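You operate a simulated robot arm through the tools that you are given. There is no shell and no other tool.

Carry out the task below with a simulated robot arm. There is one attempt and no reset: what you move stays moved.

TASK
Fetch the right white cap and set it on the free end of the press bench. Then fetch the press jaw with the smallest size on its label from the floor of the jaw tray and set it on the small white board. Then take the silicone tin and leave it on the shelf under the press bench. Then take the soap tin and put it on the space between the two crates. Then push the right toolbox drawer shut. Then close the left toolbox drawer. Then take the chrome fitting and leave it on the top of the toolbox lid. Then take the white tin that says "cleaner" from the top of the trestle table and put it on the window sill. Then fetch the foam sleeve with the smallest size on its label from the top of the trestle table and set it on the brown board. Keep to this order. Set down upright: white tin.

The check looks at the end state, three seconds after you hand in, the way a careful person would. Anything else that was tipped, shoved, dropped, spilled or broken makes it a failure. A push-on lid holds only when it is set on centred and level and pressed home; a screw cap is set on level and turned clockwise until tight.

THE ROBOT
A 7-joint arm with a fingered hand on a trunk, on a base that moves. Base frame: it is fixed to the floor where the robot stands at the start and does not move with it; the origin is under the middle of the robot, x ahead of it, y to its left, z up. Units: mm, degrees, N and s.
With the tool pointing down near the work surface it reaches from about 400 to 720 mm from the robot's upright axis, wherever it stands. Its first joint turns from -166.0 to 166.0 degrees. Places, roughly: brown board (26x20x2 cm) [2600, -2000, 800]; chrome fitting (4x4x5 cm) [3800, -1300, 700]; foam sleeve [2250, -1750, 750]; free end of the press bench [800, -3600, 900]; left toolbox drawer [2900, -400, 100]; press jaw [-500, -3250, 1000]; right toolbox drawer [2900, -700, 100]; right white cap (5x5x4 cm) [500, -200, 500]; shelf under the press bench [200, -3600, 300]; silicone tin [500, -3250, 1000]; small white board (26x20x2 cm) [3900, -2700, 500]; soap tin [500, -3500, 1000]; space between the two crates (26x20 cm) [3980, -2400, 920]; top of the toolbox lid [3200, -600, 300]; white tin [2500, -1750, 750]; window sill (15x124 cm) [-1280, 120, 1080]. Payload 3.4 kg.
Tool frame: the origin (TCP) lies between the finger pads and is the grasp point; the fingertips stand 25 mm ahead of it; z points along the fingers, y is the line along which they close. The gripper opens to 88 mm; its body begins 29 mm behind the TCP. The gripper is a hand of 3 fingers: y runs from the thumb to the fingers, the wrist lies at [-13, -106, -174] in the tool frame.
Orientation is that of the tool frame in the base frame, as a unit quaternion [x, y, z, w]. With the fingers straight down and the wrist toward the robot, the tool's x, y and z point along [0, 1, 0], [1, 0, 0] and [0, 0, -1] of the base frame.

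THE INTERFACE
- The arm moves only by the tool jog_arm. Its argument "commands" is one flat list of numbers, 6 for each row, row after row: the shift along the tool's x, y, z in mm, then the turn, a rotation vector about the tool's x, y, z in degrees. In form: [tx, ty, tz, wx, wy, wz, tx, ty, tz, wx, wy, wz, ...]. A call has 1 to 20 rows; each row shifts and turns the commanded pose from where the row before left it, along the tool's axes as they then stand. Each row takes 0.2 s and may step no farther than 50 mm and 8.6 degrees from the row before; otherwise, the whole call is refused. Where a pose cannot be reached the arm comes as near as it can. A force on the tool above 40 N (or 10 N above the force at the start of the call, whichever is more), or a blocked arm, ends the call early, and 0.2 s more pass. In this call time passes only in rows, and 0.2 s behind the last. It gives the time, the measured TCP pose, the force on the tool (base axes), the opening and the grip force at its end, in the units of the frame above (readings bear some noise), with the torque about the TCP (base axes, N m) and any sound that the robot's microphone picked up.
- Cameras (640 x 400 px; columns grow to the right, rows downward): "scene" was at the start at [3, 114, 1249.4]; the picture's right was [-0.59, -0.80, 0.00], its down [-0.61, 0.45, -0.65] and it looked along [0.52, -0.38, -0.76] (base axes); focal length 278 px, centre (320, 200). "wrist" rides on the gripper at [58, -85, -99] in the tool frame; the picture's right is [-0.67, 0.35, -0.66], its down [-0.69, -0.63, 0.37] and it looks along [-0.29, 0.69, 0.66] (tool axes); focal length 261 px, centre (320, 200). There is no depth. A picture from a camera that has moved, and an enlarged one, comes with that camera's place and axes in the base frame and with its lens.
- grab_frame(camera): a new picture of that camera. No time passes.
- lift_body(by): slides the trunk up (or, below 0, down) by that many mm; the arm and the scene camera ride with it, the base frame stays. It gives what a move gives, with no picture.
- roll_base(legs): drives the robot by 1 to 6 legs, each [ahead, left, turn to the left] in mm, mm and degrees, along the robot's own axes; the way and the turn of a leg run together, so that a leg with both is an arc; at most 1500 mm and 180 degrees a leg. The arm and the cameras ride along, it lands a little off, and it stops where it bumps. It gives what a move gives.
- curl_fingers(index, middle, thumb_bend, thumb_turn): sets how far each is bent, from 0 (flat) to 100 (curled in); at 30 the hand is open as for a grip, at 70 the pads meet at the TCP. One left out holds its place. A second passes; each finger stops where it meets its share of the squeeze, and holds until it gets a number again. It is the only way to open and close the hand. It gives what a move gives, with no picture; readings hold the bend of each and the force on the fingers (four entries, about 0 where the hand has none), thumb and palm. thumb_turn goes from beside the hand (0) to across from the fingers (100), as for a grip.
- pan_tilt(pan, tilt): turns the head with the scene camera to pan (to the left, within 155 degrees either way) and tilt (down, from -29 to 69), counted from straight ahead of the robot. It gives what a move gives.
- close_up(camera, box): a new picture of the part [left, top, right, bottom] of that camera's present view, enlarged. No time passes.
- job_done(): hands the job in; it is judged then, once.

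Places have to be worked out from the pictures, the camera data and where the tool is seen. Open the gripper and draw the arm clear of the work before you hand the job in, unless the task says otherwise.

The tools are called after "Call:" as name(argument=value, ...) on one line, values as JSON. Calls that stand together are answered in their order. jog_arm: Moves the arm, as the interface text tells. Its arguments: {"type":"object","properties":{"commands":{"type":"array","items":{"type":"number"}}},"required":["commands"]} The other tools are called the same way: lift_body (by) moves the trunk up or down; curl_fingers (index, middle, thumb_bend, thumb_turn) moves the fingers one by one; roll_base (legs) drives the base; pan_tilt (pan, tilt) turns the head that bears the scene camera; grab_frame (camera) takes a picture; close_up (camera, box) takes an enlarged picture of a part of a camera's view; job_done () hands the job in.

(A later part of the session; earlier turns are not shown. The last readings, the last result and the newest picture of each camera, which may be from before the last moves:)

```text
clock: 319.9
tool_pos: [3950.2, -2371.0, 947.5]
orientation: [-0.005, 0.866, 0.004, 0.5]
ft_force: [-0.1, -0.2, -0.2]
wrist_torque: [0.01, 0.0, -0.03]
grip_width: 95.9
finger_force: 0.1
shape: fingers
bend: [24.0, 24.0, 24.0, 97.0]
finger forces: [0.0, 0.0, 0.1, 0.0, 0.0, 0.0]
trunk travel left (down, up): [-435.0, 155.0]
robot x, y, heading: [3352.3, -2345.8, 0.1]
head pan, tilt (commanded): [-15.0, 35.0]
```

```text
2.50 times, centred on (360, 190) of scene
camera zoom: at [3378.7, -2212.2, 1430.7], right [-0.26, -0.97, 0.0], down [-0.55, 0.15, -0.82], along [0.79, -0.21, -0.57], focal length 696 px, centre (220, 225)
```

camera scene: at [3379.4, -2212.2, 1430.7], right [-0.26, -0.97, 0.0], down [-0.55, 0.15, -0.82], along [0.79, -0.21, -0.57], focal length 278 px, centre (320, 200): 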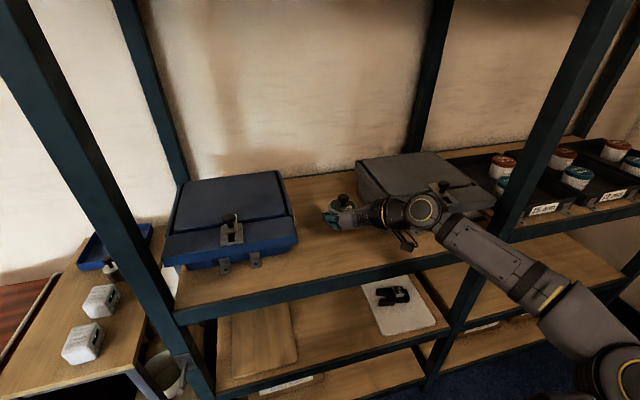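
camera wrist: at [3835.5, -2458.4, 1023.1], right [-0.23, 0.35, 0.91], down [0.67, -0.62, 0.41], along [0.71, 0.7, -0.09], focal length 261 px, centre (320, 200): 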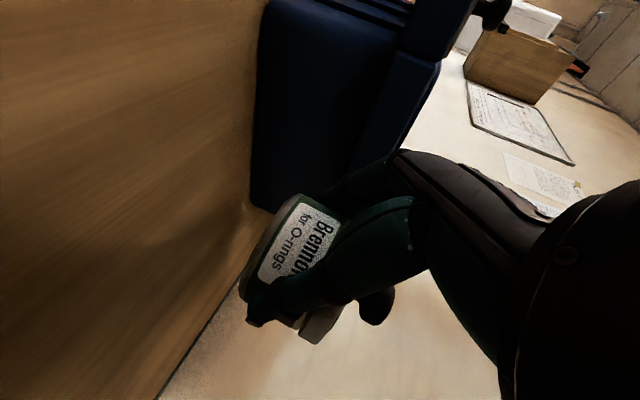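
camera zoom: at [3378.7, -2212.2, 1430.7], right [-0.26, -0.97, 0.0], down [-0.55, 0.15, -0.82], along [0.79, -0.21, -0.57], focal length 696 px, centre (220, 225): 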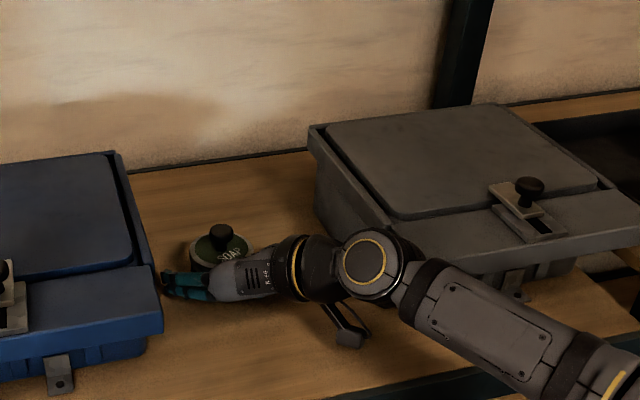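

Released and standing. I withdraw back along the finger direction and verify.

Call:
jog_arm(commands=[0, -3, -15, 0, 0, 0, 0, 0, -25, 0, 0, 0, 0, 0, -40, 0, 0, 0, 0, 0, -40, 0, 0, 0, 0, 0, -40, 0, 0, 0])

Call:
roll_base(legs=[[-300, 0, 0]])

Call:
grab_frame(camera="scene")

Call:
close_up(camera="scene", box=[200, 120, 400, 250])

```text
clock: 321.1
tool_pos: [3809.0, -2374.8, 1028.2]
orientation: [-0.006, 0.866, 0.003, 0.499]
ft_force: [-0.1, -0.4, 1.2]
wrist_torque: [-0.02, 0.01, -0.02]
grip_width: 95.8
finger_force: 0.1
shape: fingers
bend: [24.0, 24.0, 24.0, 97.0]
finger forces: [0.0, 0.1, 0.0, 0.0, 0.1, 0.1]
trunk travel left (down, up): [-435.0, 155.0]
robot x, y, heading: [3348.0, -2350.0, 0.1]
head pan, tilt (commanded): [-15.0, 35.0]
```

```text
clock: 323.1
tool_pos: [3510.5, -2375.6, 1027.6]
orientation: [-0.003, 0.866, 0.002, 0.5]
ft_force: [0.2, 0.5, -0.7]
wrist_torque: [0.01, -0.03, -0.01]
grip_width: 96.1
finger_force: 0.0
shape: fingers
bend: [24.0, 24.0, 24.0, 97.0]
finger forces: [0.1, 0.0, 0.1, 0.0, 0.0, 0.0]
trunk travel left (down, up): [-435.0, 155.0]
robot x, y, heading: [3057.4, -2348.7, -0.4]
head pan, tilt (commanded): [-15.0, 35.0]
```

```text
taken
camera scene: at [3080.8, -2211.3, 1430.7], right [-0.26, -0.96, 0.0], down [-0.55, 0.15, -0.82], along [0.79, -0.22, -0.57], focal length 278 px, centre (320, 200)
```

scene: 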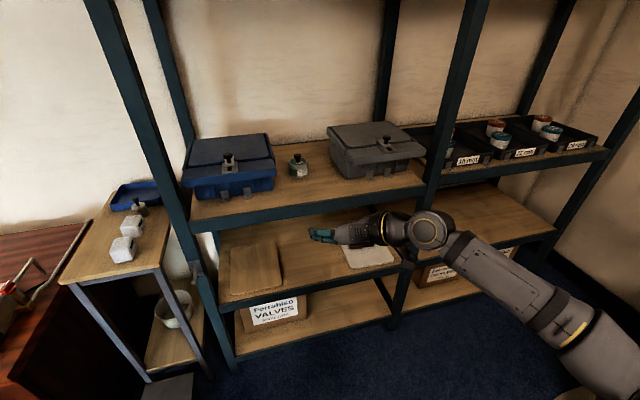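

```text
3.08 times, centred on (300, 185) of scene
camera zoom: at [3080.8, -2211.3, 1430.7], right [-0.26, -0.96, 0.0], down [-0.55, 0.15, -0.82], along [0.79, -0.22, -0.57], focal length 856 px, centre (382, 246)
```

zoom: 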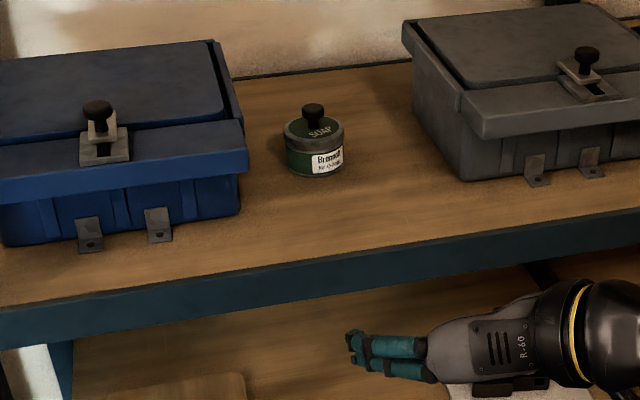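

The soap tin stands centred between the crates. Next are the toolbox drawers. I look left to survey the route and the toolbox.

Call:
pan_tilt(pan=80, tilt=30)

Call:
grab_frame(camera="scene")

Call:
pan_tilt(pan=130, tilt=30)

Call:
grab_frame(camera="scene")

Call:
pan_tilt(pan=40, tilt=30)

Call:
grab_frame(camera="scene")

```text
clock: 324.8
tool_pos: [3512.2, -2376.1, 1028.6]
orientation: [-0.002, 0.866, 0.002, 0.5]
ft_force: [1.7, 0.5, -0.4]
wrist_torque: [0.02, -0.02, -0.03]
grip_width: 96.0
finger_force: 0.0
shape: fingers
bend: [24.0, 24.0, 24.0, 97.0]
finger forces: [0.1, 0.1, 0.1, 0.0, 0.0, 0.0]
trunk travel left (down, up): [-435.0, 155.0]
robot x, y, heading: [3051.9, -2347.5, -0.1]
head pan, tilt (commanded): [80.0, 30.0]
```

```text
taken
camera scene: at [3012.2, -2099.1, 1438.5], right [0.98, -0.18, 0.0], down [-0.09, -0.49, -0.87], along [0.16, 0.85, -0.5], focal length 278 px, centre (320, 200)
```

scene: 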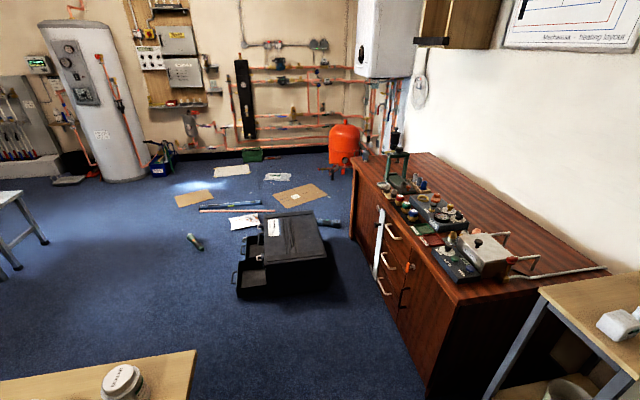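

```text
clock: 326.0
tool_pos: [3511.4, -2375.6, 1029.0]
orientation: [-0.003, 0.867, 0.002, 0.499]
ft_force: [-0.7, -0.4, 0.1]
wrist_torque: [0.03, 0.02, -0.01]
grip_width: 95.8
finger_force: 0.1
shape: fingers
bend: [24.0, 24.0, 24.0, 97.0]
finger forces: [0.1, 0.0, 0.0, 0.1, 0.0, 0.1]
trunk travel left (down, up): [-435.0, 155.0]
robot x, y, heading: [3053.7, -2348.1, -0.3]
head pan, tilt (commanded): [130.0, 30.0]
```

```text
taken
camera scene: at [2938.3, -2118.4, 1438.5], right [0.77, 0.64, 0.0], down [0.32, -0.39, -0.87], along [-0.55, 0.67, -0.5], focal length 278 px, centre (320, 200)
```

scene: 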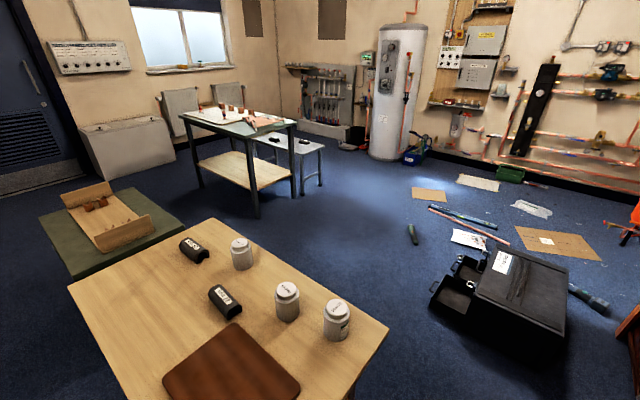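

```text
clock: 327.6
tool_pos: [3510.6, -2376.1, 1027.6]
orientation: [-0.003, 0.867, 0.001, 0.499]
ft_force: [-1.2, -0.2, -0.5]
wrist_torque: [-0.02, -0.04, -0.02]
grip_width: 95.6
finger_force: 0.0
shape: fingers
bend: [24.0, 24.0, 24.0, 97.0]
finger forces: [0.0, 0.0, 0.1, 0.1, 0.0, 0.1]
trunk travel left (down, up): [-435.0, 155.0]
robot x, y, heading: [3052.3, -2350.0, -0.4]
head pan, tilt (commanded): [40.0, 30.0]
```

```text
taken
camera scene: at [3065.5, -2130.3, 1438.5], right [0.64, -0.77, 0.0], down [-0.38, -0.32, -0.87], along [0.67, 0.55, -0.5], focal length 278 px, centre (320, 200)
```

scene: 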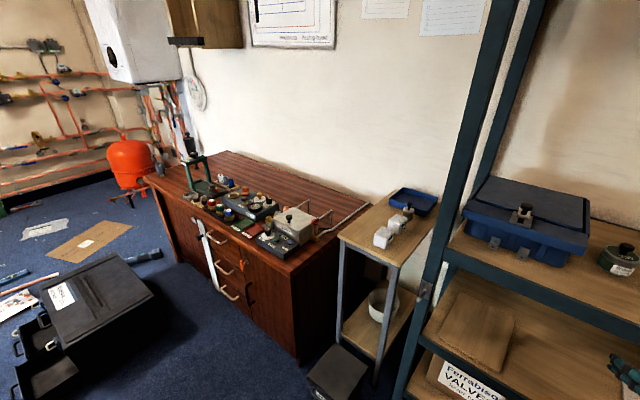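

The route is clear: between the trestle table (x≤2780) and the sideboard (x≥3620). First I unpitch the hand and return it to the compact travel pose.

Call:
jog_arm(commands=[0, 0, 0, 0, 7.5, 0, 0, 0, 0, 0, 7.5, 0, 0, 0, 0, 0, 7.5, 0, 0, 0, 0, 0, 7.5, 0, 0, 0, 0, 0, 7.5, 0, 0, 0, 0, 0, 7.5, 0, 0, 0, 0, 0, 7.5, 0, 0, 0, 0, 0, 7.5, 0])

Call:
jog_arm(commands=[0, 0, 0, 0, 0, 8.5, 0, 0, 0, 0, 0, 8.5, 0, 0, 0, 0, 0, 8.5, 0, 0, 0, 0, 0, 8.5, 0, 0, 0, 0, 0, 8.5, 0, 0, 0, 0, 0, 8.5, 0, 0, 0, 0, 0, 8.5, 0, 0, 0, 0, 0, 8.5, 0, 0, 0, 0, 0, 8.5, 0, 0, 0, 0, 0, 8.5, 0, 0, 0, 0, 0, 5.0])

Call:
curl_fingers(index=60, middle=60, thumb_bend=60)

Call:
jog_arm(commands=[-40, -25, 0, 0, 0, 0, -40, -25, 0, 0, 0, 0, -40, -25, 0, 0, 0, 0, -30, -25, 0, 0, 0, 0])

```text
clock: 329.4
tool_pos: [3509.9, -2375.6, 1029.2]
orientation: [-0.004, 1.0, 0.0, -0.002]
ft_force: [-0.1, 0.7, 0.3]
wrist_torque: [0.02, 0.0, -0.01]
grip_width: 95.9
finger_force: 0.1
shape: fingers
bend: [24.0, 24.0, 24.0, 97.0]
finger forces: [0.0, 0.1, 0.1, 0.1, 0.0, 0.0]
trunk travel left (down, up): [-435.0, 155.0]
robot x, y, heading: [3054.3, -2348.4, -0.0]
head pan, tilt (commanded): [40.0, 30.0]
```

```text
clock: 331.8
tool_pos: [3512.4, -2375.9, 1028.9]
orientation: [0.705, 0.709, -0.001, -0.001]
ft_force: [0.1, -0.1, -0.1]
wrist_torque: [0.02, 0.0, 0.0]
grip_width: 95.8
finger_force: 0.1
shape: fingers
bend: [24.0, 24.0, 24.0, 97.0]
finger forces: [0.1, 0.1, 0.0, 0.1, 0.1, 0.0]
trunk travel left (down, up): [-435.0, 155.0]
robot x, y, heading: [3055.2, -2346.9, -0.2]
head pan, tilt (commanded): [40.0, 30.0]
```

```text
clock: 332.8
tool_pos: [3512.3, -2376.2, 1028.0]
orientation: [0.704, 0.71, -0.001, -0.001]
ft_force: [1.1, -0.7, 0.4]
wrist_torque: [0.0, -0.02, 0.0]
grip_width: 20.5
finger_force: 0.1
shape: fingers
bend: [60.0, 60.0, 60.0, 97.0]
finger forces: [0.0, 0.0, 0.0, 0.0, 0.1, 0.1]
trunk travel left (down, up): [-435.0, 155.0]
robot x, y, heading: [3057.5, -2348.8, -0.5]
head pan, tilt (commanded): [40.0, 30.0]
```

```text
clock: 333.8
tool_pos: [3412.1, -2527.4, 1027.7]
orientation: [0.704, 0.71, -0.001, 0.0]
ft_force: [-0.5, 0.1, 0.8]
wrist_torque: [0.01, 0.0, 0.01]
grip_width: 20.1
finger_force: 0.1
shape: fingers
bend: [60.0, 60.0, 60.0, 97.0]
finger forces: [0.0, 0.0, 0.0, 0.0, 0.0, 0.0]
trunk travel left (down, up): [-435.0, 155.0]
robot x, y, heading: [3052.5, -2351.5, -0.4]
head pan, tilt (commanded): [40.0, 30.0]
```

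Now the base: move to x≈3180, turn left, drive north past the trestle table, then slide west in front of the toolbox.

Call:
roll_base(legs=[[130, 0, 0], [0, 0, 90], [1120, 0, 0]])

Call:
pan_tilt(pan=40, tilt=45)

Call:
grab_frame(camera="scene")

```text
clock: 344.2
tool_pos: [3340.3, -879.5, 1027.2]
orientation: [-0.017, 1.0, -0.001, 0.001]
ft_force: [-0.3, 0.1, -0.2]
wrist_torque: [-0.04, 0.01, 0.05]
grip_width: 20.2
finger_force: 0.1
shape: fingers
bend: [60.0, 60.0, 60.0, 97.0]
finger forces: [0.0, 0.1, 0.0, 0.0, 0.0, 0.0]
trunk travel left (down, up): [-435.0, 155.0]
robot x, y, heading: [3174.9, -1243.9, 91.0]
head pan, tilt (commanded): [40.0, 30.0]
```

```text
clock: 345.0
tool_pos: [3340.0, -880.8, 1027.1]
orientation: [-0.017, 1.0, -0.001, 0.0]
ft_force: [-0.5, -0.2, 0.2]
wrist_torque: [-0.02, -0.02, 0.03]
grip_width: 20.3
finger_force: 0.1
shape: fingers
bend: [60.0, 60.0, 60.0, 97.0]
finger forces: [0.0, 0.0, 0.1, 0.0, 0.0, 0.1]
trunk travel left (down, up): [-435.0, 155.0]
robot x, y, heading: [3170.0, -1243.3, 91.1]
head pan, tilt (commanded): [40.0, 45.0]
```

```text
taken
camera scene: at [2961.7, -1243.7, 1415.9], right [0.75, 0.66, 0.0], down [0.46, -0.53, -0.71], along [-0.47, 0.53, -0.71], focal length 278 px, centre (320, 200)
```

scene: 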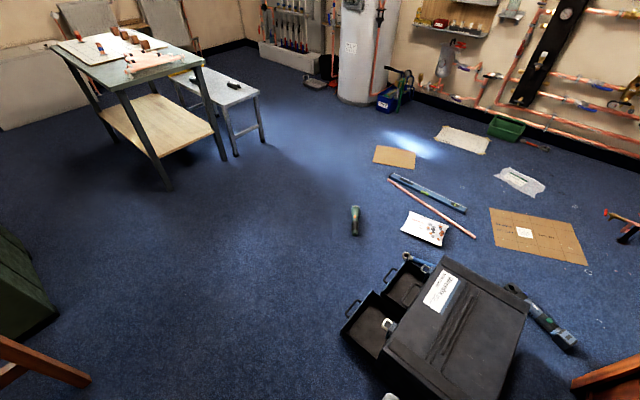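

The two open drawers are visible: fronts at x≈2727 (right, y -821…-583) and x≈2741 (left, y -530…-275); the toolbox body starts at x≈2925. I slide west and turn to face it.

Call:
roll_base(legs=[[0, 0, -1.1], [0, 1050, 0], [0, 0, -90]])

Call:
pan_tilt(pan=15, tilt=40)

Call:
grab_frame(camera="scene")

```text
clock: 354.7
tool_pos: [2465.3, -1439.8, 1027.1]
orientation: [0.717, 0.697, -0.001, -0.001]
ft_force: [-0.4, 0.7, -0.3]
wrist_torque: [-0.01, -0.02, -0.02]
grip_width: 20.2
finger_force: 0.0
shape: fingers
bend: [60.0, 60.0, 60.0, 97.0]
finger forces: [0.1, 0.0, 0.0, 0.0, 0.0, 0.0]
trunk travel left (down, up): [-435.0, 155.0]
robot x, y, heading: [2113.0, -1246.7, -2.4]
head pan, tilt (commanded): [40.0, 45.0]
```

```text
clock: 355.6
tool_pos: [2464.8, -1439.3, 1027.4]
orientation: [0.717, 0.697, 0.0, -0.001]
ft_force: [-0.4, -1.2, 0.4]
wrist_torque: [0.0, -0.01, 0.01]
grip_width: 20.5
finger_force: 0.0
shape: fingers
bend: [60.0, 60.0, 60.0, 97.0]
finger forces: [0.1, 0.0, 0.1, 0.0, 0.1, 0.1]
trunk travel left (down, up): [-435.0, 155.0]
robot x, y, heading: [2113.0, -1251.9, -2.4]
head pan, tilt (commanded): [15.0, 40.0]
```

```text
taken
camera scene: at [2142.9, -1068.6, 1423.1], right [0.22, -0.98, 0.0], down [-0.63, -0.14, -0.77], along [0.75, 0.17, -0.64], focal length 278 px, centre (320, 200)
```

scene: 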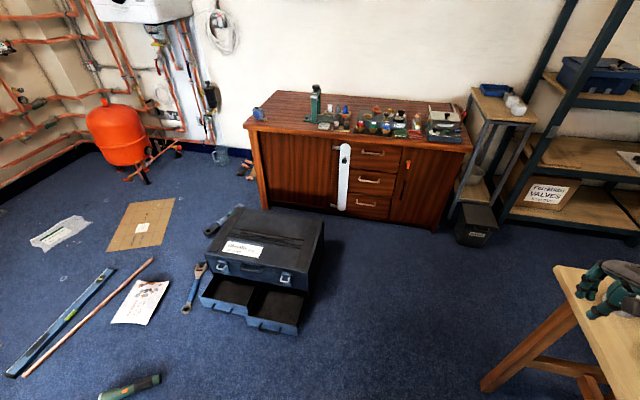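

I straighten, move left to y≈-580 (staying clear of the torch on the floor at y>-271), and lower the trunk.

Call:
roll_base(legs=[[0, 0, 2.4], [0, 665, 0]])

Call:
lift_body(by=-400)

Call:
pan_tilt(pan=0, tilt=45)

Call:
grab_frame(camera="scene")

Call:
close_up(camera="scene", box=[250, 130, 450, 270])

```text
clock: 359.7
tool_pos: [2472.1, -756.1, 1027.3]
orientation: [0.703, 0.711, -0.001, -0.001]
ft_force: [0.8, 0.7, 0.1]
wrist_torque: [-0.01, 0.02, -0.01]
grip_width: 19.9
finger_force: 0.1
shape: fingers
bend: [60.0, 60.0, 60.0, 97.0]
finger forces: [0.0, 0.0, 0.0, 0.1, 0.0, 0.0]
trunk travel left (down, up): [-435.0, 155.0]
robot x, y, heading: [2113.6, -578.7, 0.1]
head pan, tilt (commanded): [15.0, 40.0]
```

```text
clock: 363.6
tool_pos: [2473.1, -756.1, 628.9]
orientation: [0.702, 0.712, -0.001, -0.001]
ft_force: [-0.1, 0.2, 0.4]
wrist_torque: [-0.02, -0.02, 0.0]
grip_width: 20.4
finger_force: 0.1
shape: fingers
bend: [60.0, 60.0, 60.0, 97.0]
finger forces: [0.1, 0.0, 0.0, 0.1, 0.0, 0.0]
trunk travel left (down, up): [-35.0, 555.0]
robot x, y, heading: [2113.5, -578.3, -0.2]
head pan, tilt (commanded): [15.0, 40.0]
```

```text
clock: 364.3
tool_pos: [2472.3, -756.8, 628.0]
orientation: [0.702, 0.712, 0.0, 0.0]
ft_force: [1.0, 0.2, 0.7]
wrist_torque: [-0.03, 0.0, 0.03]
grip_width: 20.1
finger_force: 0.0
shape: fingers
bend: [60.0, 60.0, 60.0, 97.0]
finger forces: [0.0, 0.1, 0.0, 0.0, 0.0, 0.0]
trunk travel left (down, up): [-35.0, 555.0]
robot x, y, heading: [2110.9, -581.0, -0.1]
head pan, tilt (commanded): [0.0, 45.0]
```

```text
taken
camera scene: at [2134.8, -420.1, 1015.9], right [0.0, -1.0, 0.0], down [-0.71, 0.0, -0.71], along [0.71, 0.0, -0.71], focal length 278 px, centre (320, 200)
```

scene: 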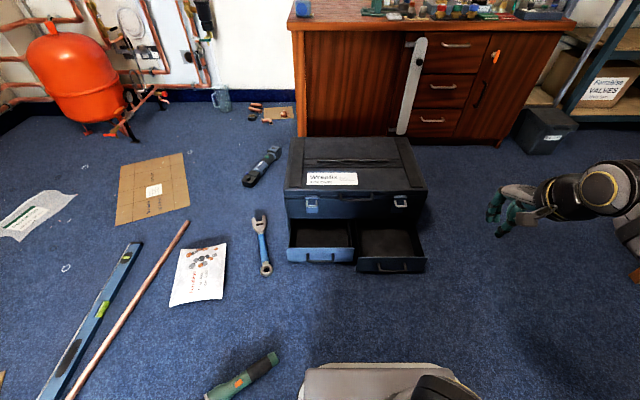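

```text
2.86 times, centred on (350, 200) of scene
camera zoom: at [2134.8, -420.1, 1015.9], right [0.0, -1.0, 0.0], down [-0.71, 0.0, -0.71], along [0.71, 0.0, -0.71], focal length 795 px, centre (234, 200)
```

zoom: 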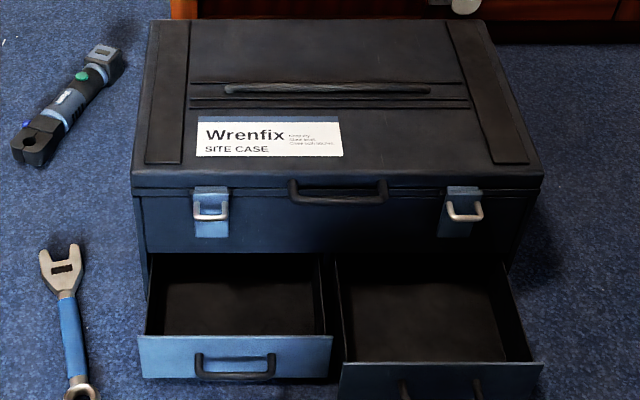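

Clear view: right drawer front at x≈2727 (y -831…-561, top z≈114), left drawer front at x≈2771 (y -554…-289). I make a fist and lower the hand in front of the right drawer.

Call:
curl_fingers(index=74, middle=74, thumb_bend=70)

Call:
lift_body(by=-33)

Call:
jog_arm(commands=[7.6, 18, 38, 0, 0, 0, 7.6, 18, 38, 0, 0, 0, 7.6, 18, 38, 0, 0, 0, 7.6, 18, 38, 0, 0, 0, 7.6, 16, 38, 0, 0, 0, 7.6, 10, 38, 0, 0, 0, 7.6, 10, 38, 0, 0, 0, 7.6, 10, 38, 0, 0, 0])

Call:
grab_frame(camera="scene")

```text
clock: 365.3
tool_pos: [2473.4, -754.9, 626.7]
orientation: [0.702, 0.712, -0.001, -0.001]
ft_force: [0.2, -0.4, 0.2]
wrist_torque: [-0.01, -0.01, -0.02]
grip_width: 0.1
finger_force: 0.1
shape: fingers
bend: [74.0, 74.0, 69.0, 97.0]
finger forces: [0.0, 0.1, 0.1, 0.0, 0.0, 0.0]
trunk travel left (down, up): [-35.0, 555.0]
robot x, y, heading: [2109.9, -581.9, 0.1]
head pan, tilt (commanded): [0.0, 45.0]
```

```text
clock: 366.1
tool_pos: [2471.7, -755.6, 595.5]
orientation: [0.702, 0.712, -0.001, 0.0]
ft_force: [-0.1, 0.4, 0.0]
wrist_torque: [0.02, 0.0, 0.0]
grip_width: 0.1
finger_force: 0.1
shape: fingers
bend: [74.0, 74.0, 69.0, 97.0]
finger forces: [0.1, 0.0, 0.0, 0.1, 0.1, 0.0]
trunk travel left (down, up): [-2.0, 588.0]
robot x, y, heading: [2111.0, -579.4, -0.0]
head pan, tilt (commanded): [0.0, 45.0]
```

```text
clock: 367.9
tool_pos: [2589.3, -694.2, 290.7]
orientation: [0.703, 0.711, 0.0, 0.0]
ft_force: [-1.2, -0.3, 0.5]
wrist_torque: [0.02, -0.01, 0.02]
grip_width: 0.0
finger_force: 0.1
shape: fingers
bend: [74.0, 74.0, 69.0, 97.0]
finger forces: [0.0, 0.0, 0.0, 0.1, 0.0, 0.1]
trunk travel left (down, up): [-2.0, 588.0]
robot x, y, heading: [2115.8, -581.8, 0.0]
head pan, tilt (commanded): [0.0, 45.0]
```

```text
taken
camera scene: at [2134.7, -420.2, 982.9], right [0.0, -1.0, 0.0], down [-0.71, 0.0, -0.71], along [0.71, 0.0, -0.71], focal length 278 px, centre (320, 200)
```

scene: 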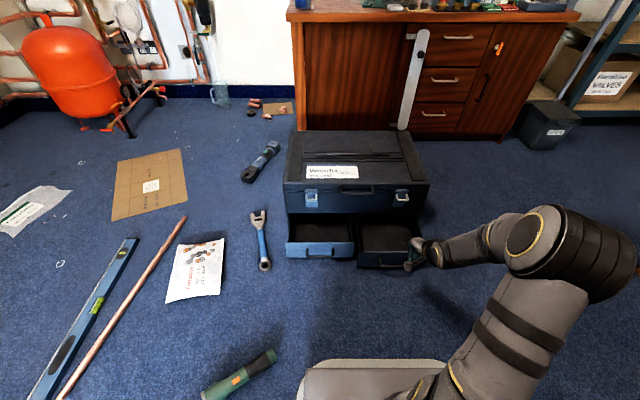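

The fist is in front of the right drawer. I lower it to about z 75.

Call:
jog_arm(commands=[0, 0, 43, 0, 0, 0, 0, 0, 43, 0, 0, 0, 0, 0, 43, 0, 0, 0, 0, 0, 43, 0, 0, 0, 0, 0, 40, 0, 0, 0])

Call:
grab_frame(camera="wrist")

Call:
close_up(camera="scene", box=[270, 170, 470, 310])

```text
clock: 369.1
tool_pos: [2590.2, -693.7, 77.8]
orientation: [0.702, 0.712, -0.001, -0.001]
ft_force: [0.6, 0.6, 0.2]
wrist_torque: [-0.01, -0.01, -0.01]
grip_width: 0.1
finger_force: 0.0
shape: fingers
bend: [74.0, 74.0, 69.0, 97.0]
finger forces: [0.0, 0.1, 0.0, 0.0, 0.1, 0.0]
trunk travel left (down, up): [-2.0, 588.0]
robot x, y, heading: [2113.5, -579.3, -0.0]
head pan, tilt (commanded): [0.0, 45.0]
```

```text
taken
camera wrist: at [2504.1, -634.7, 177.5], right [0.36, -0.66, 0.66], down [-0.62, -0.69, -0.36], along [0.7, -0.28, -0.66], focal length 261 px, centre (320, 200)
```

wrist: 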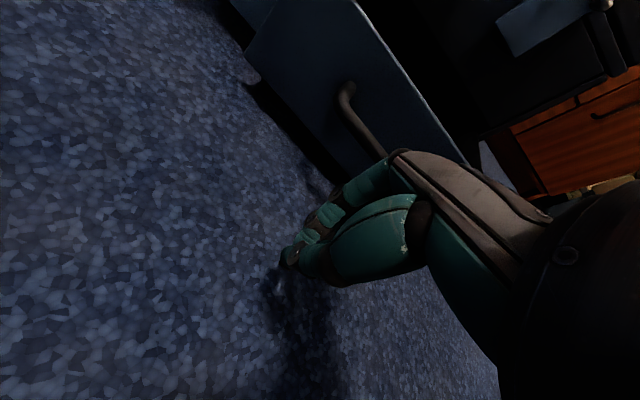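

```text
2.86 times, centred on (370, 240) of scene
camera zoom: at [2134.8, -420.1, 982.9], right [0.0, -1.0, 0.0], down [-0.71, 0.0, -0.71], along [0.71, 0.0, -0.71], focal length 795 px, centre (177, 86)
```

zoom: 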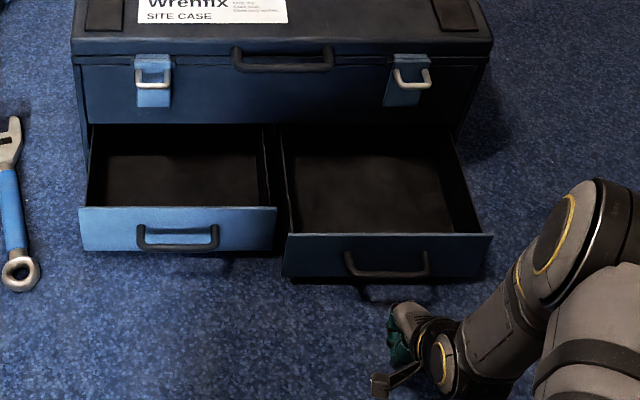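

The fist lines up with the right drawer's handle. I drive 50 mm closer and then push forward with the arm in steps.

Call:
roll_base(legs=[[50, 0, 0]])

Call:
jog_arm(commands=[0, 15, 0, 0, 0, 0, 0, 15, 0, 0, 0, 0, 0, 15, 0, 0, 0, 0, 0, 15, 0, 0, 0, 0, 0, 15, 0, 0, 0, 0, 0, 15, 0, 0, 0, 0])

Call:
close_up(camera="scene", box=[270, 170, 470, 310])

```text
clock: 370.0
tool_pos: [2641.0, -692.2, 78.6]
orientation: [0.702, 0.712, 0.0, 0.0]
ft_force: [-0.3, -0.9, 0.1]
wrist_torque: [0.01, 0.02, 0.02]
grip_width: 0.0
finger_force: 0.0
shape: fingers
bend: [74.0, 74.0, 69.0, 97.0]
finger forces: [0.0, 0.0, 0.0, 0.1, 0.0, 0.1]
trunk travel left (down, up): [-2.0, 588.0]
robot x, y, heading: [2162.3, -578.9, -0.3]
head pan, tilt (commanded): [0.0, 45.0]
```

```text
clock: 371.4
tool_pos: [2731.0, -691.1, 77.8]
orientation: [0.703, 0.711, -0.001, 0.0]
ft_force: [0.8, 0.6, 1.4]
wrist_torque: [0.02, 0.01, 0.05]
grip_width: 0.0
finger_force: 0.0
shape: fingers
bend: [74.0, 74.0, 69.0, 97.0]
finger forces: [0.0, 0.1, 0.0, 0.0, 0.0, 0.1]
trunk travel left (down, up): [-2.0, 588.0]
robot x, y, heading: [2165.8, -579.5, -0.4]
head pan, tilt (commanded): [0.0, 45.0]
```

```text
2.86 times, centred on (370, 240) of scene
camera zoom: at [2185.5, -420.2, 982.9], right [0.0, -1.0, 0.0], down [-0.71, 0.0, -0.71], along [0.71, 0.0, -0.71], focal length 795 px, centre (177, 86)
```

zoom: 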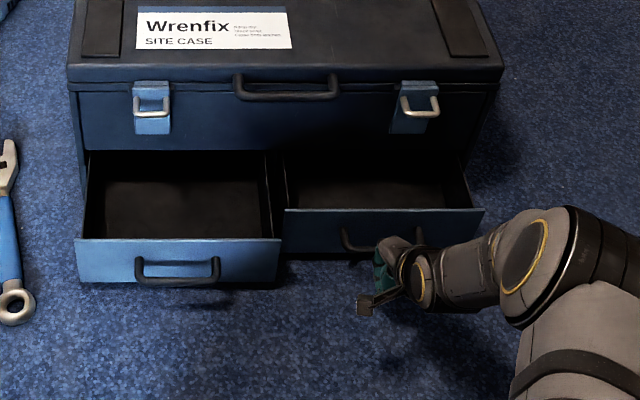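

The drawer slides easily. I continue pushing until it stops.

Call:
jog_arm(commands=[0, 15, 0, 0, 0, 0, 0, 15, 0, 0, 0, 0, 0, 15, 0, 0, 0, 0, 0, 15, 0, 0, 0, 0, 0, 15, 0, 0, 0, 0, 0, 15, 0, 0, 0, 0, 0, 10, 0, 0, 0, 0])

Call:
close_up(camera="scene", box=[270, 170, 470, 310])

```text
clock: 373.0
tool_pos: [2811.9, -689.7, 78.4]
orientation: [0.703, 0.711, 0.0, -0.001]
ft_force: [-0.8, 0.2, -0.1]
wrist_torque: [-0.01, -0.01, -0.03]
grip_width: 0.3
finger_force: 0.2
shape: fingers
bend: [74.0, 74.0, 69.0, 97.0]
finger forces: [0.1, 0.4, 0.0, 0.1, 0.1, 0.0]
out of reach, approached as far as the arm can: row 6, 7
trunk travel left (down, up): [-2.0, 588.0]
robot x, y, heading: [2162.4, -581.9, -0.1]
head pan, tilt (commanded): [0.0, 45.0]
```

```text
2.86 times, centred on (370, 240) of scene
camera zoom: at [2185.5, -420.2, 982.9], right [0.0, -1.0, 0.0], down [-0.71, 0.0, -0.71], along [0.71, 0.0, -0.71], focal length 795 px, centre (177, 86)
```

zoom: 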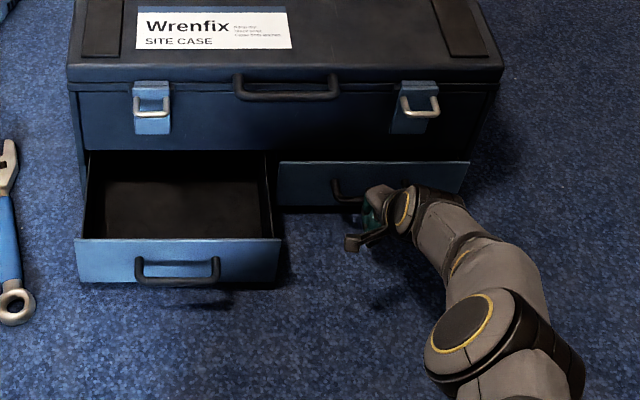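

Reach ends with ~25 mm still to go. I pull back 40 mm, drive 80 mm closer, and push the rest.

Call:
jog_arm(commands=[0, -20, 0, 0, 0, 0, 0, -25, 0, 0, 0, 0, 0, -45, 0, 0, 0, 0])

Call:
roll_base(legs=[[80, 0, 0]])

Call:
jog_arm(commands=[0, 10, 0, 0, 0, 0, 0, 10, 0, 0, 0, 0, 0, 8, 0, 0, 0, 0, 0, 8, 0, 0, 0, 0])

Call:
close_up(camera="scene", box=[270, 190, 470, 330])

```text
clock: 373.8
tool_pos: [2722.5, -694.0, 76.5]
orientation: [0.703, 0.712, -0.001, -0.001]
ft_force: [-0.7, 0.8, -0.5]
wrist_torque: [0.0, 0.0, 0.0]
grip_width: 0.0
finger_force: 0.1
shape: fingers
bend: [74.0, 74.0, 69.0, 97.0]
finger forces: [0.0, 0.1, 0.0, 0.1, 0.0, 0.0]
trunk travel left (down, up): [-2.0, 588.0]
robot x, y, heading: [2164.2, -577.9, -0.3]
head pan, tilt (commanded): [0.0, 45.0]
```

```text
clock: 374.9
tool_pos: [2802.8, -693.3, 77.3]
orientation: [0.704, 0.711, 0.0, -0.001]
ft_force: [0.7, -1.1, 0.4]
wrist_torque: [-0.03, -0.02, 0.01]
grip_width: 0.3
finger_force: 0.0
shape: fingers
bend: [74.0, 74.0, 69.0, 97.0]
finger forces: [0.0, 0.0, 0.0, 0.1, 0.0, 0.0]
trunk travel left (down, up): [-2.0, 588.0]
robot x, y, heading: [2242.6, -579.3, 0.0]
head pan, tilt (commanded): [0.0, 45.0]
```

```text
clock: 375.9
tool_pos: [2837.4, -692.8, 76.9]
orientation: [0.703, 0.711, -0.002, -0.002]
ft_force: [-20.3, -0.9, 6.8]
wrist_torque: [-0.09, -0.41, -0.21]
grip_width: 0.1
finger_force: 10.4
shape: fingers
bend: [74.0, 74.0, 69.0, 97.0]
finger forces: [0.0, 20.5, 0.0, 0.1, 0.1, 0.0]
trunk travel left (down, up): [-2.0, 588.0]
robot x, y, heading: [2246.2, -581.5, -0.2]
head pan, tilt (commanded): [0.0, 45.0]
```

```text
2.86 times, centred on (370, 260) of scene
camera zoom: at [2265.2, -420.2, 983.0], right [0.0, -1.0, 0.0], down [-0.71, 0.0, -0.71], along [0.71, 0.0, -0.71], focal length 795 px, centre (177, 29)
```

zoom: 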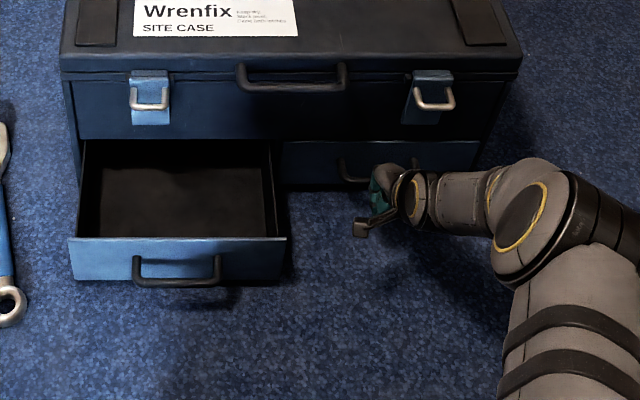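

The right drawer hit its stop (20 N) and looks flush. I press a little more to be sure, then back off.

Call:
jog_arm(commands=[0, 3, 0, 0, 0, 0, 0, 2, 0, 0, 0, 0])

Call:
jog_arm(commands=[0, -15, 0, 0, 0, 0, 0, -30, 0, 0, 0, 0, 0, -45, 0, 0, 0, 0])

Call:
close_up(camera="scene", box=[270, 190, 470, 330])

```text
clock: 376.5
tool_pos: [2842.7, -692.3, 76.4]
orientation: [0.703, 0.711, -0.002, -0.002]
ft_force: [-37.4, -1.1, 12.3]
wrist_torque: [0.03, -0.69, -0.07]
grip_width: 0.0
finger_force: 19.3
shape: fingers
bend: [73.0, 74.0, 67.0, 97.0]
finger forces: [17.7, 21.1, 0.0, 0.0, 0.0, 0.0]
trunk travel left (down, up): [-2.0, 588.0]
robot x, y, heading: [2244.5, -577.5, -0.2]
head pan, tilt (commanded): [0.0, 45.0]
```

```text
clock: 377.3
tool_pos: [2756.0, -693.6, 76.8]
orientation: [0.703, 0.711, 0.0, 0.0]
ft_force: [-0.3, -0.1, 0.8]
wrist_torque: [-0.02, -0.03, -0.01]
grip_width: 0.0
finger_force: 0.1
shape: fingers
bend: [74.0, 74.0, 68.0, 97.0]
finger forces: [0.0, 0.0, 0.1, 0.0, 0.0, 0.1]
trunk travel left (down, up): [-2.0, 588.0]
robot x, y, heading: [2243.2, -577.8, -0.1]
head pan, tilt (commanded): [0.0, 45.0]
```

```text
2.86 times, centred on (370, 260) of scene
camera zoom: at [2266.1, -420.3, 982.9], right [0.0, -1.0, 0.0], down [-0.71, 0.0, -0.71], along [0.71, 0.0, -0.71], focal length 795 px, centre (177, 29)
```

zoom: 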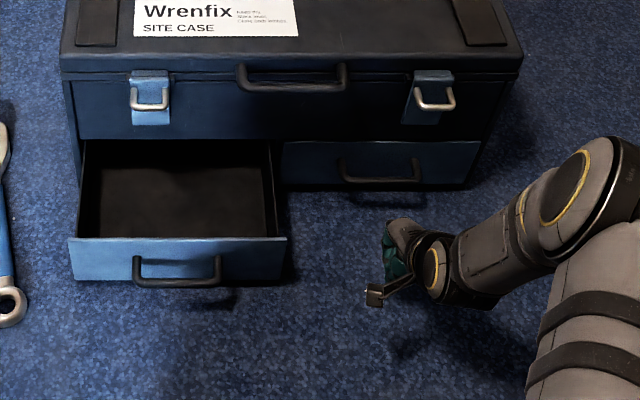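

The right drawer is shut. For the left one I back the base 100 mm and move the fist 273 mm to the left, in line with its handle (y≈-420).

Call:
roll_base(legs=[[-100, 0, 0]])

Call:
jog_arm(commands=[45, 0, 0, 0, 0, 0, 45, 0, 0, 0, 0, 0, 45, 0, 0, 0, 0, 0, 45, 0, 0, 0, 0, 0, 45, 0, 0, 0, 0, 0, 45, 0, 0, 0, 0, 0])

Call:
close_up(camera="scene", box=[230, 170, 430, 310])

```text
clock: 378.4
tool_pos: [2656.6, -692.5, 77.0]
orientation: [0.703, 0.711, -0.001, -0.001]
ft_force: [-0.1, 0.3, 0.6]
wrist_torque: [-0.02, 0.02, -0.02]
grip_width: 0.0
finger_force: 0.1
shape: fingers
bend: [74.0, 74.0, 68.0, 97.0]
finger forces: [0.1, 0.0, 0.0, 0.0, 0.1, 0.1]
trunk travel left (down, up): [-2.0, 588.0]
robot x, y, heading: [2147.3, -580.6, -0.1]
head pan, tilt (commanded): [0.0, 45.0]
```

```text
clock: 379.8
tool_pos: [2655.7, -422.9, 77.4]
orientation: [0.703, 0.711, 0.0, -0.001]
ft_force: [-0.3, 0.7, 0.7]
wrist_torque: [0.0, -0.02, -0.01]
grip_width: 0.0
finger_force: 0.0
shape: fingers
bend: [74.0, 74.0, 68.0, 97.0]
finger forces: [0.0, 0.0, 0.0, 0.0, 0.1, 0.0]
trunk travel left (down, up): [-2.0, 588.0]
robot x, y, heading: [2144.9, -579.0, 0.1]
head pan, tilt (commanded): [0.0, 45.0]
```

```text
2.86 times, centred on (330, 240) of scene
camera zoom: at [2166.6, -420.2, 982.9], right [0.0, -1.0, 0.0], down [-0.71, 0.0, -0.71], along [0.71, 0.0, -0.71], focal length 795 px, centre (291, 86)
```

zoom: 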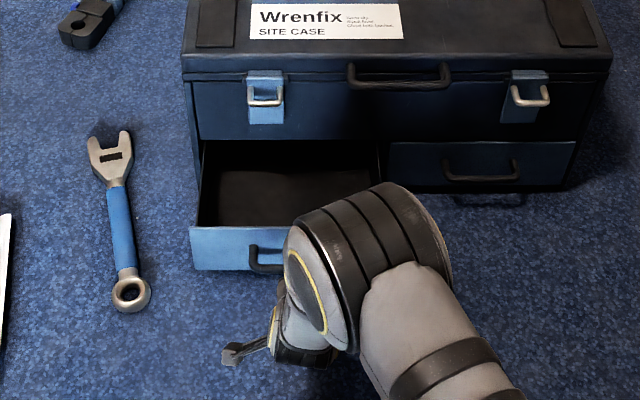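

I drive 90 mm ahead and push the left drawer in with the arm.

Call:
roll_base(legs=[[90, 0, 0]])

Call:
jog_arm(commands=[0, 15, 0, 0, 0, 0, 0, 15, 0, 0, 0, 0, 0, 15, 0, 0, 0, 0, 0, 15, 0, 0, 0, 0, 0, 12, 0, 0, 0, 0, 0, 10, 0, 0, 0, 0])

Call:
close_up(camera="scene", box=[230, 180, 430, 320])

```text
clock: 380.9
tool_pos: [2746.5, -423.9, 78.4]
orientation: [0.704, 0.71, 0.0, 0.0]
ft_force: [0.8, 0.0, -0.2]
wrist_torque: [0.01, 0.02, -0.02]
grip_width: 0.0
finger_force: 0.2
shape: fingers
bend: [74.0, 74.0, 68.0, 97.0]
finger forces: [0.0, 0.1, 0.1, 0.0, 0.0, 0.1]
trunk travel left (down, up): [-2.0, 588.0]
robot x, y, heading: [2234.4, -583.6, -0.1]
head pan, tilt (commanded): [0.0, 45.0]
```

```text
clock: 382.3
tool_pos: [2830.8, -423.1, 76.7]
orientation: [0.703, 0.711, 0.0, -0.001]
ft_force: [0.8, 1.0, 0.1]
wrist_torque: [0.0, 0.0, -0.02]
grip_width: 0.0
finger_force: 0.1
shape: fingers
bend: [74.0, 74.0, 68.0, 97.0]
finger forces: [0.0, 0.0, 0.0, 0.0, 0.0, 0.1]
trunk travel left (down, up): [-2.0, 588.0]
robot x, y, heading: [2230.8, -576.2, -0.3]
head pan, tilt (commanded): [0.0, 45.0]
```

```text
2.86 times, centred on (330, 250) of scene
camera zoom: at [2257.9, -420.4, 982.9], right [0.0, -1.0, 0.0], down [-0.71, 0.0, -0.71], along [0.71, 0.0, -0.71], focal length 795 px, centre (291, 57)
```

zoom: 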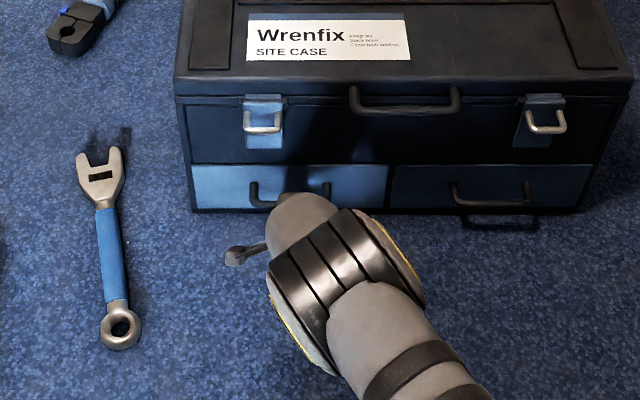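

Nearly closed. I push the final millimetres until it stops firmly, then retreat.

Call:
jog_arm(commands=[0, 5, 0, 0, 0, 0, 0, 4, 0, 0, 0, 0, 0, 3, 0, 0, 0, 0, 0, 2, 0, 0, 0, 0])

Call:
close_up(camera="scene", box=[230, 180, 430, 320])

```text
clock: 383.3
tool_pos: [2842.5, -422.8, 77.6]
orientation: [0.704, 0.711, -0.003, -0.002]
ft_force: [-29.2, -4.6, 8.0]
wrist_torque: [0.0, -0.45, -0.16]
grip_width: 0.3
finger_force: 14.7
shape: fingers
bend: [74.0, 74.0, 67.0, 97.0]
finger forces: [8.9, 20.9, 0.0, 0.0, 0.0, 0.0]
trunk travel left (down, up): [-2.0, 588.0]
robot x, y, heading: [2235.5, -579.9, 0.0]
head pan, tilt (commanded): [0.0, 45.0]
```

```text
2.86 times, centred on (330, 250) of scene
camera zoom: at [2257.0, -420.6, 983.0], right [0.0, -1.0, 0.0], down [-0.71, 0.0, -0.71], along [0.71, 0.0, -0.71], focal length 795 px, centre (291, 57)
```

zoom: 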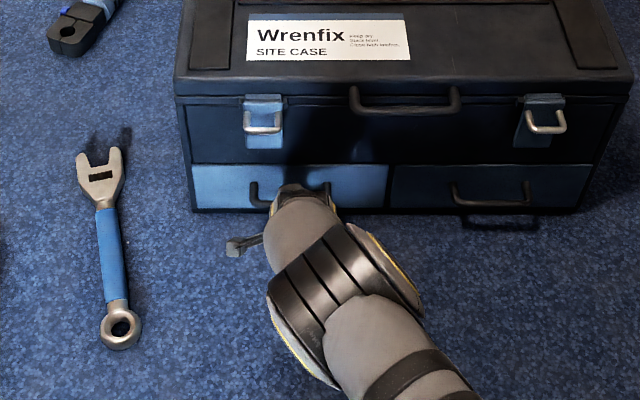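

Both drawers are shut. I retreat, raise the arm, and fold up for the next task (the chrome fitting on the sideboard).

Call:
jog_arm(commands=[0, -15, 0, 0, 0, 0, 0, -30, 0, 0, 0, 0, 0, -45, 0, 0, 0, 0, 0, -45, 0, 0, 0, 0, 0, 0, -45, 0, 0, 0, 0, 0, -45, 0, 0, 0, 0, 0, -45, 0, 0, 0, 0, 0, -45, 0, 0, 0, -40, -25, -25, 0, 0, 0, -40, -25, -25, 0, 0, 0, -40, -20, -25, 0, 0, 0, -40, 0, -30, 0, 0, 0, -40, 0, -30, 0, 0, 0])

Call:
roll_base(legs=[[-130, 0, 0], [0, -670, 0]])

Call:
lift_body(by=400)

Call:
pan_tilt(pan=10, tilt=30)

Call:
grab_frame(camera="scene")

```text
refused: row 9 steps farther than a row can; nothing moved
```

```text
clock: 387.9
tool_pos: [2712.7, -1075.8, 77.8]
orientation: [0.7, 0.714, -0.001, -0.001]
ft_force: [-0.6, -0.7, 0.1]
wrist_torque: [0.02, -0.04, 0.01]
grip_width: 0.0
finger_force: 0.0
shape: fingers
bend: [74.0, 74.0, 68.0, 97.0]
finger forces: [0.0, 0.0, 0.0, 0.0, 0.0, 0.0]
trunk travel left (down, up): [-2.0, 588.0]
robot x, y, heading: [2111.1, -1242.0, 0.5]
head pan, tilt (commanded): [0.0, 45.0]
```

```text
clock: 391.7
tool_pos: [2712.5, -1076.8, 476.4]
orientation: [0.7, 0.714, -0.001, 0.0]
ft_force: [-0.6, 0.4, 0.2]
wrist_torque: [-0.01, 0.0, -0.02]
grip_width: 0.0
finger_force: 0.1
shape: fingers
bend: [74.0, 74.0, 68.0, 97.0]
finger forces: [0.1, 0.1, 0.0, 0.0, 0.0, 0.1]
trunk travel left (down, up): [-402.0, 188.0]
robot x, y, heading: [2106.1, -1238.6, 0.2]
head pan, tilt (commanded): [0.0, 45.0]
```

```text
clock: 392.5
tool_pos: [2712.4, -1075.8, 477.3]
orientation: [0.7, 0.714, -0.001, -0.001]
ft_force: [-0.2, -1.1, -0.3]
wrist_torque: [0.01, -0.02, 0.0]
grip_width: 0.1
finger_force: 0.1
shape: fingers
bend: [74.0, 74.0, 68.0, 97.0]
finger forces: [0.0, 0.0, 0.0, 0.0, 0.0, 0.1]
trunk travel left (down, up): [-402.0, 188.0]
robot x, y, heading: [2101.5, -1239.9, 0.3]
head pan, tilt (commanded): [10.0, 30.0]
```

```text
taken
camera scene: at [2134.8, -1064.4, 1405.4], right [0.18, -0.98, 0.0], down [-0.49, -0.09, -0.87], along [0.85, 0.16, -0.5], focal length 278 px, centre (320, 200)
```

scene: 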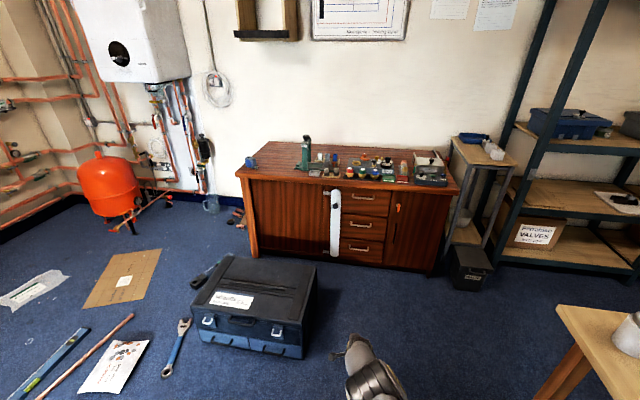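

The base retreated safely (the arm command was refused). I now fold the arm and zoom in on the sideboard to find the chrome fitting.

Call:
jog_arm(commands=[-30, -22, -30, 0, 0, 0, -30, -22, -30, 0, 0, 0, -30, -22, -30, 0, 0, 0, -30, -22, -30, 0, 0, 0, -30, -22, -30, 0, 0, 0, -30, -22, -30, 0, 0, 0, -30, -22, -30, 0, 0, 0, -30, -22, -30, 0, 0, 0, -30, -22, -30, 0, 0, 0, -30, -22, -30, 0, 0, 0, -30, -22, -30, 0, 0, 0])

Call:
close_up(camera="scene", box=[230, 120, 530, 290])

Call:
close_up(camera="scene", box=[290, 130, 460, 200])

```text
clock: 394.9
tool_pos: [2478.2, -1411.1, 809.3]
orientation: [0.699, 0.715, -0.002, -0.001]
ft_force: [0.1, 0.2, -0.4]
wrist_torque: [-0.02, 0.03, -0.01]
grip_width: 0.1
finger_force: 0.1
shape: fingers
bend: [74.0, 74.0, 68.0, 97.0]
finger forces: [0.1, 0.1, 0.0, 0.1, 0.0, 0.1]
trunk travel left (down, up): [-402.0, 188.0]
robot x, y, heading: [2110.0, -1239.6, 0.2]
head pan, tilt (commanded): [10.0, 30.0]
```

```text
2.13 times, centred on (380, 205) of scene
camera zoom: at [2135.6, -1063.8, 1405.4], right [0.18, -0.98, 0.0], down [-0.49, -0.09, -0.87], along [0.85, 0.16, -0.5], focal length 594 px, centre (192, 189)
```

zoom: 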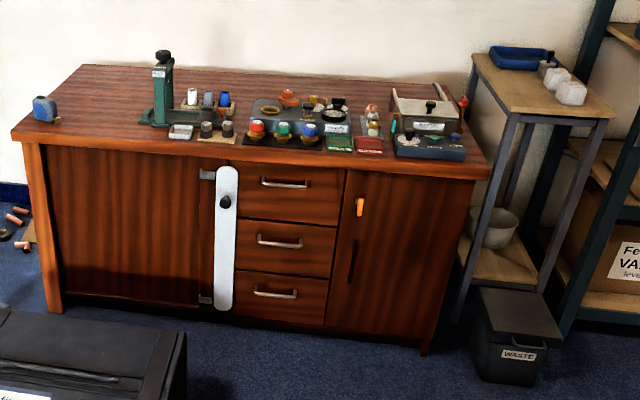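

```text
3.76 times, centred on (375, 165) of scene
camera zoom: at [2135.6, -1063.8, 1405.4], right [0.18, -0.98, 0.0], down [-0.49, -0.09, -0.87], along [0.85, 0.16, -0.5], focal length 1047 px, centre (113, 332)
```

zoom: 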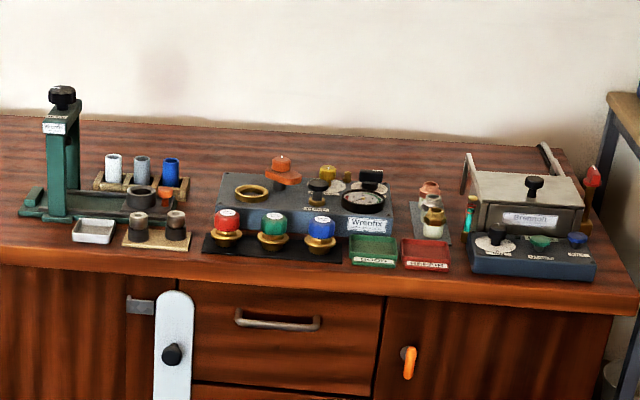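

I need a closer view to identify the chrome fitting. I drive toward the sideboard along y≈-1250.

Call:
roll_base(legs=[[850, -10, 0]])

Call:
lift_body(by=150)

Call:
pan_tilt(pan=0, tilt=40)

Call:
grab_frame(camera="scene")

Call:
close_up(camera="scene", box=[220, 60, 460, 210])

```text
clock: 399.5
tool_pos: [3340.6, -1430.2, 808.9]
orientation: [0.706, 0.708, 0.0, -0.001]
ft_force: [-0.1, 0.0, -0.2]
wrist_torque: [0.04, 0.03, 0.03]
grip_width: 0.0
finger_force: 0.0
shape: fingers
bend: [74.0, 74.0, 68.0, 97.0]
finger forces: [0.1, 0.0, 0.0, 0.0, 0.1, 0.0]
trunk travel left (down, up): [-402.0, 188.0]
robot x, y, heading: [2967.7, -1246.2, -0.8]
head pan, tilt (commanded): [10.0, 30.0]
```

```text
clock: 401.2
tool_pos: [3338.2, -1429.7, 958.5]
orientation: [0.707, 0.707, 0.0, -0.001]
ft_force: [0.0, -0.2, -0.5]
wrist_torque: [-0.01, 0.0, 0.0]
grip_width: 0.0
finger_force: 0.0
shape: fingers
bend: [74.0, 74.0, 68.0, 97.0]
finger forces: [0.0, 0.0, 0.0, 0.1, 0.1, 0.0]
trunk travel left (down, up): [-552.0, 38.0]
robot x, y, heading: [2976.0, -1255.5, -1.1]
head pan, tilt (commanded): [10.0, 30.0]
```

```text
clock: 401.9
tool_pos: [3339.2, -1430.9, 959.1]
orientation: [0.706, 0.708, 0.0, 0.0]
ft_force: [0.2, 0.1, -0.4]
wrist_torque: [-0.05, 0.02, 0.03]
grip_width: 0.0
finger_force: 0.1
shape: fingers
bend: [74.0, 74.0, 68.0, 97.0]
finger forces: [0.1, 0.1, 0.0, 0.1, 0.0, 0.0]
trunk travel left (down, up): [-552.0, 38.0]
robot x, y, heading: [2974.2, -1251.3, -0.5]
head pan, tilt (commanded): [0.0, 40.0]
```

```text
taken
camera scene: at [2999.4, -1092.3, 1540.2], right [-0.01, -1.0, 0.0], down [-0.64, 0.01, -0.77], along [0.77, -0.01, -0.64], focal length 278 px, centre (320, 200)
```

scene: 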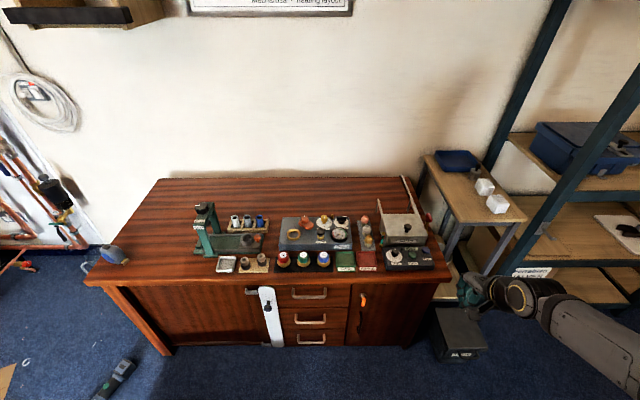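

```text
2.67 times, centred on (340, 135) of scene
camera zoom: at [2999.4, -1092.3, 1540.2], right [-0.01, -1.0, 0.0], down [-0.64, 0.01, -0.77], along [0.77, -0.01, -0.64], focal length 742 px, centre (267, 373)
```

zoom: 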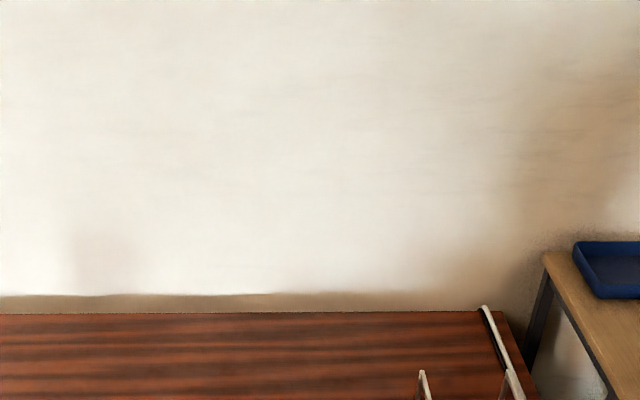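

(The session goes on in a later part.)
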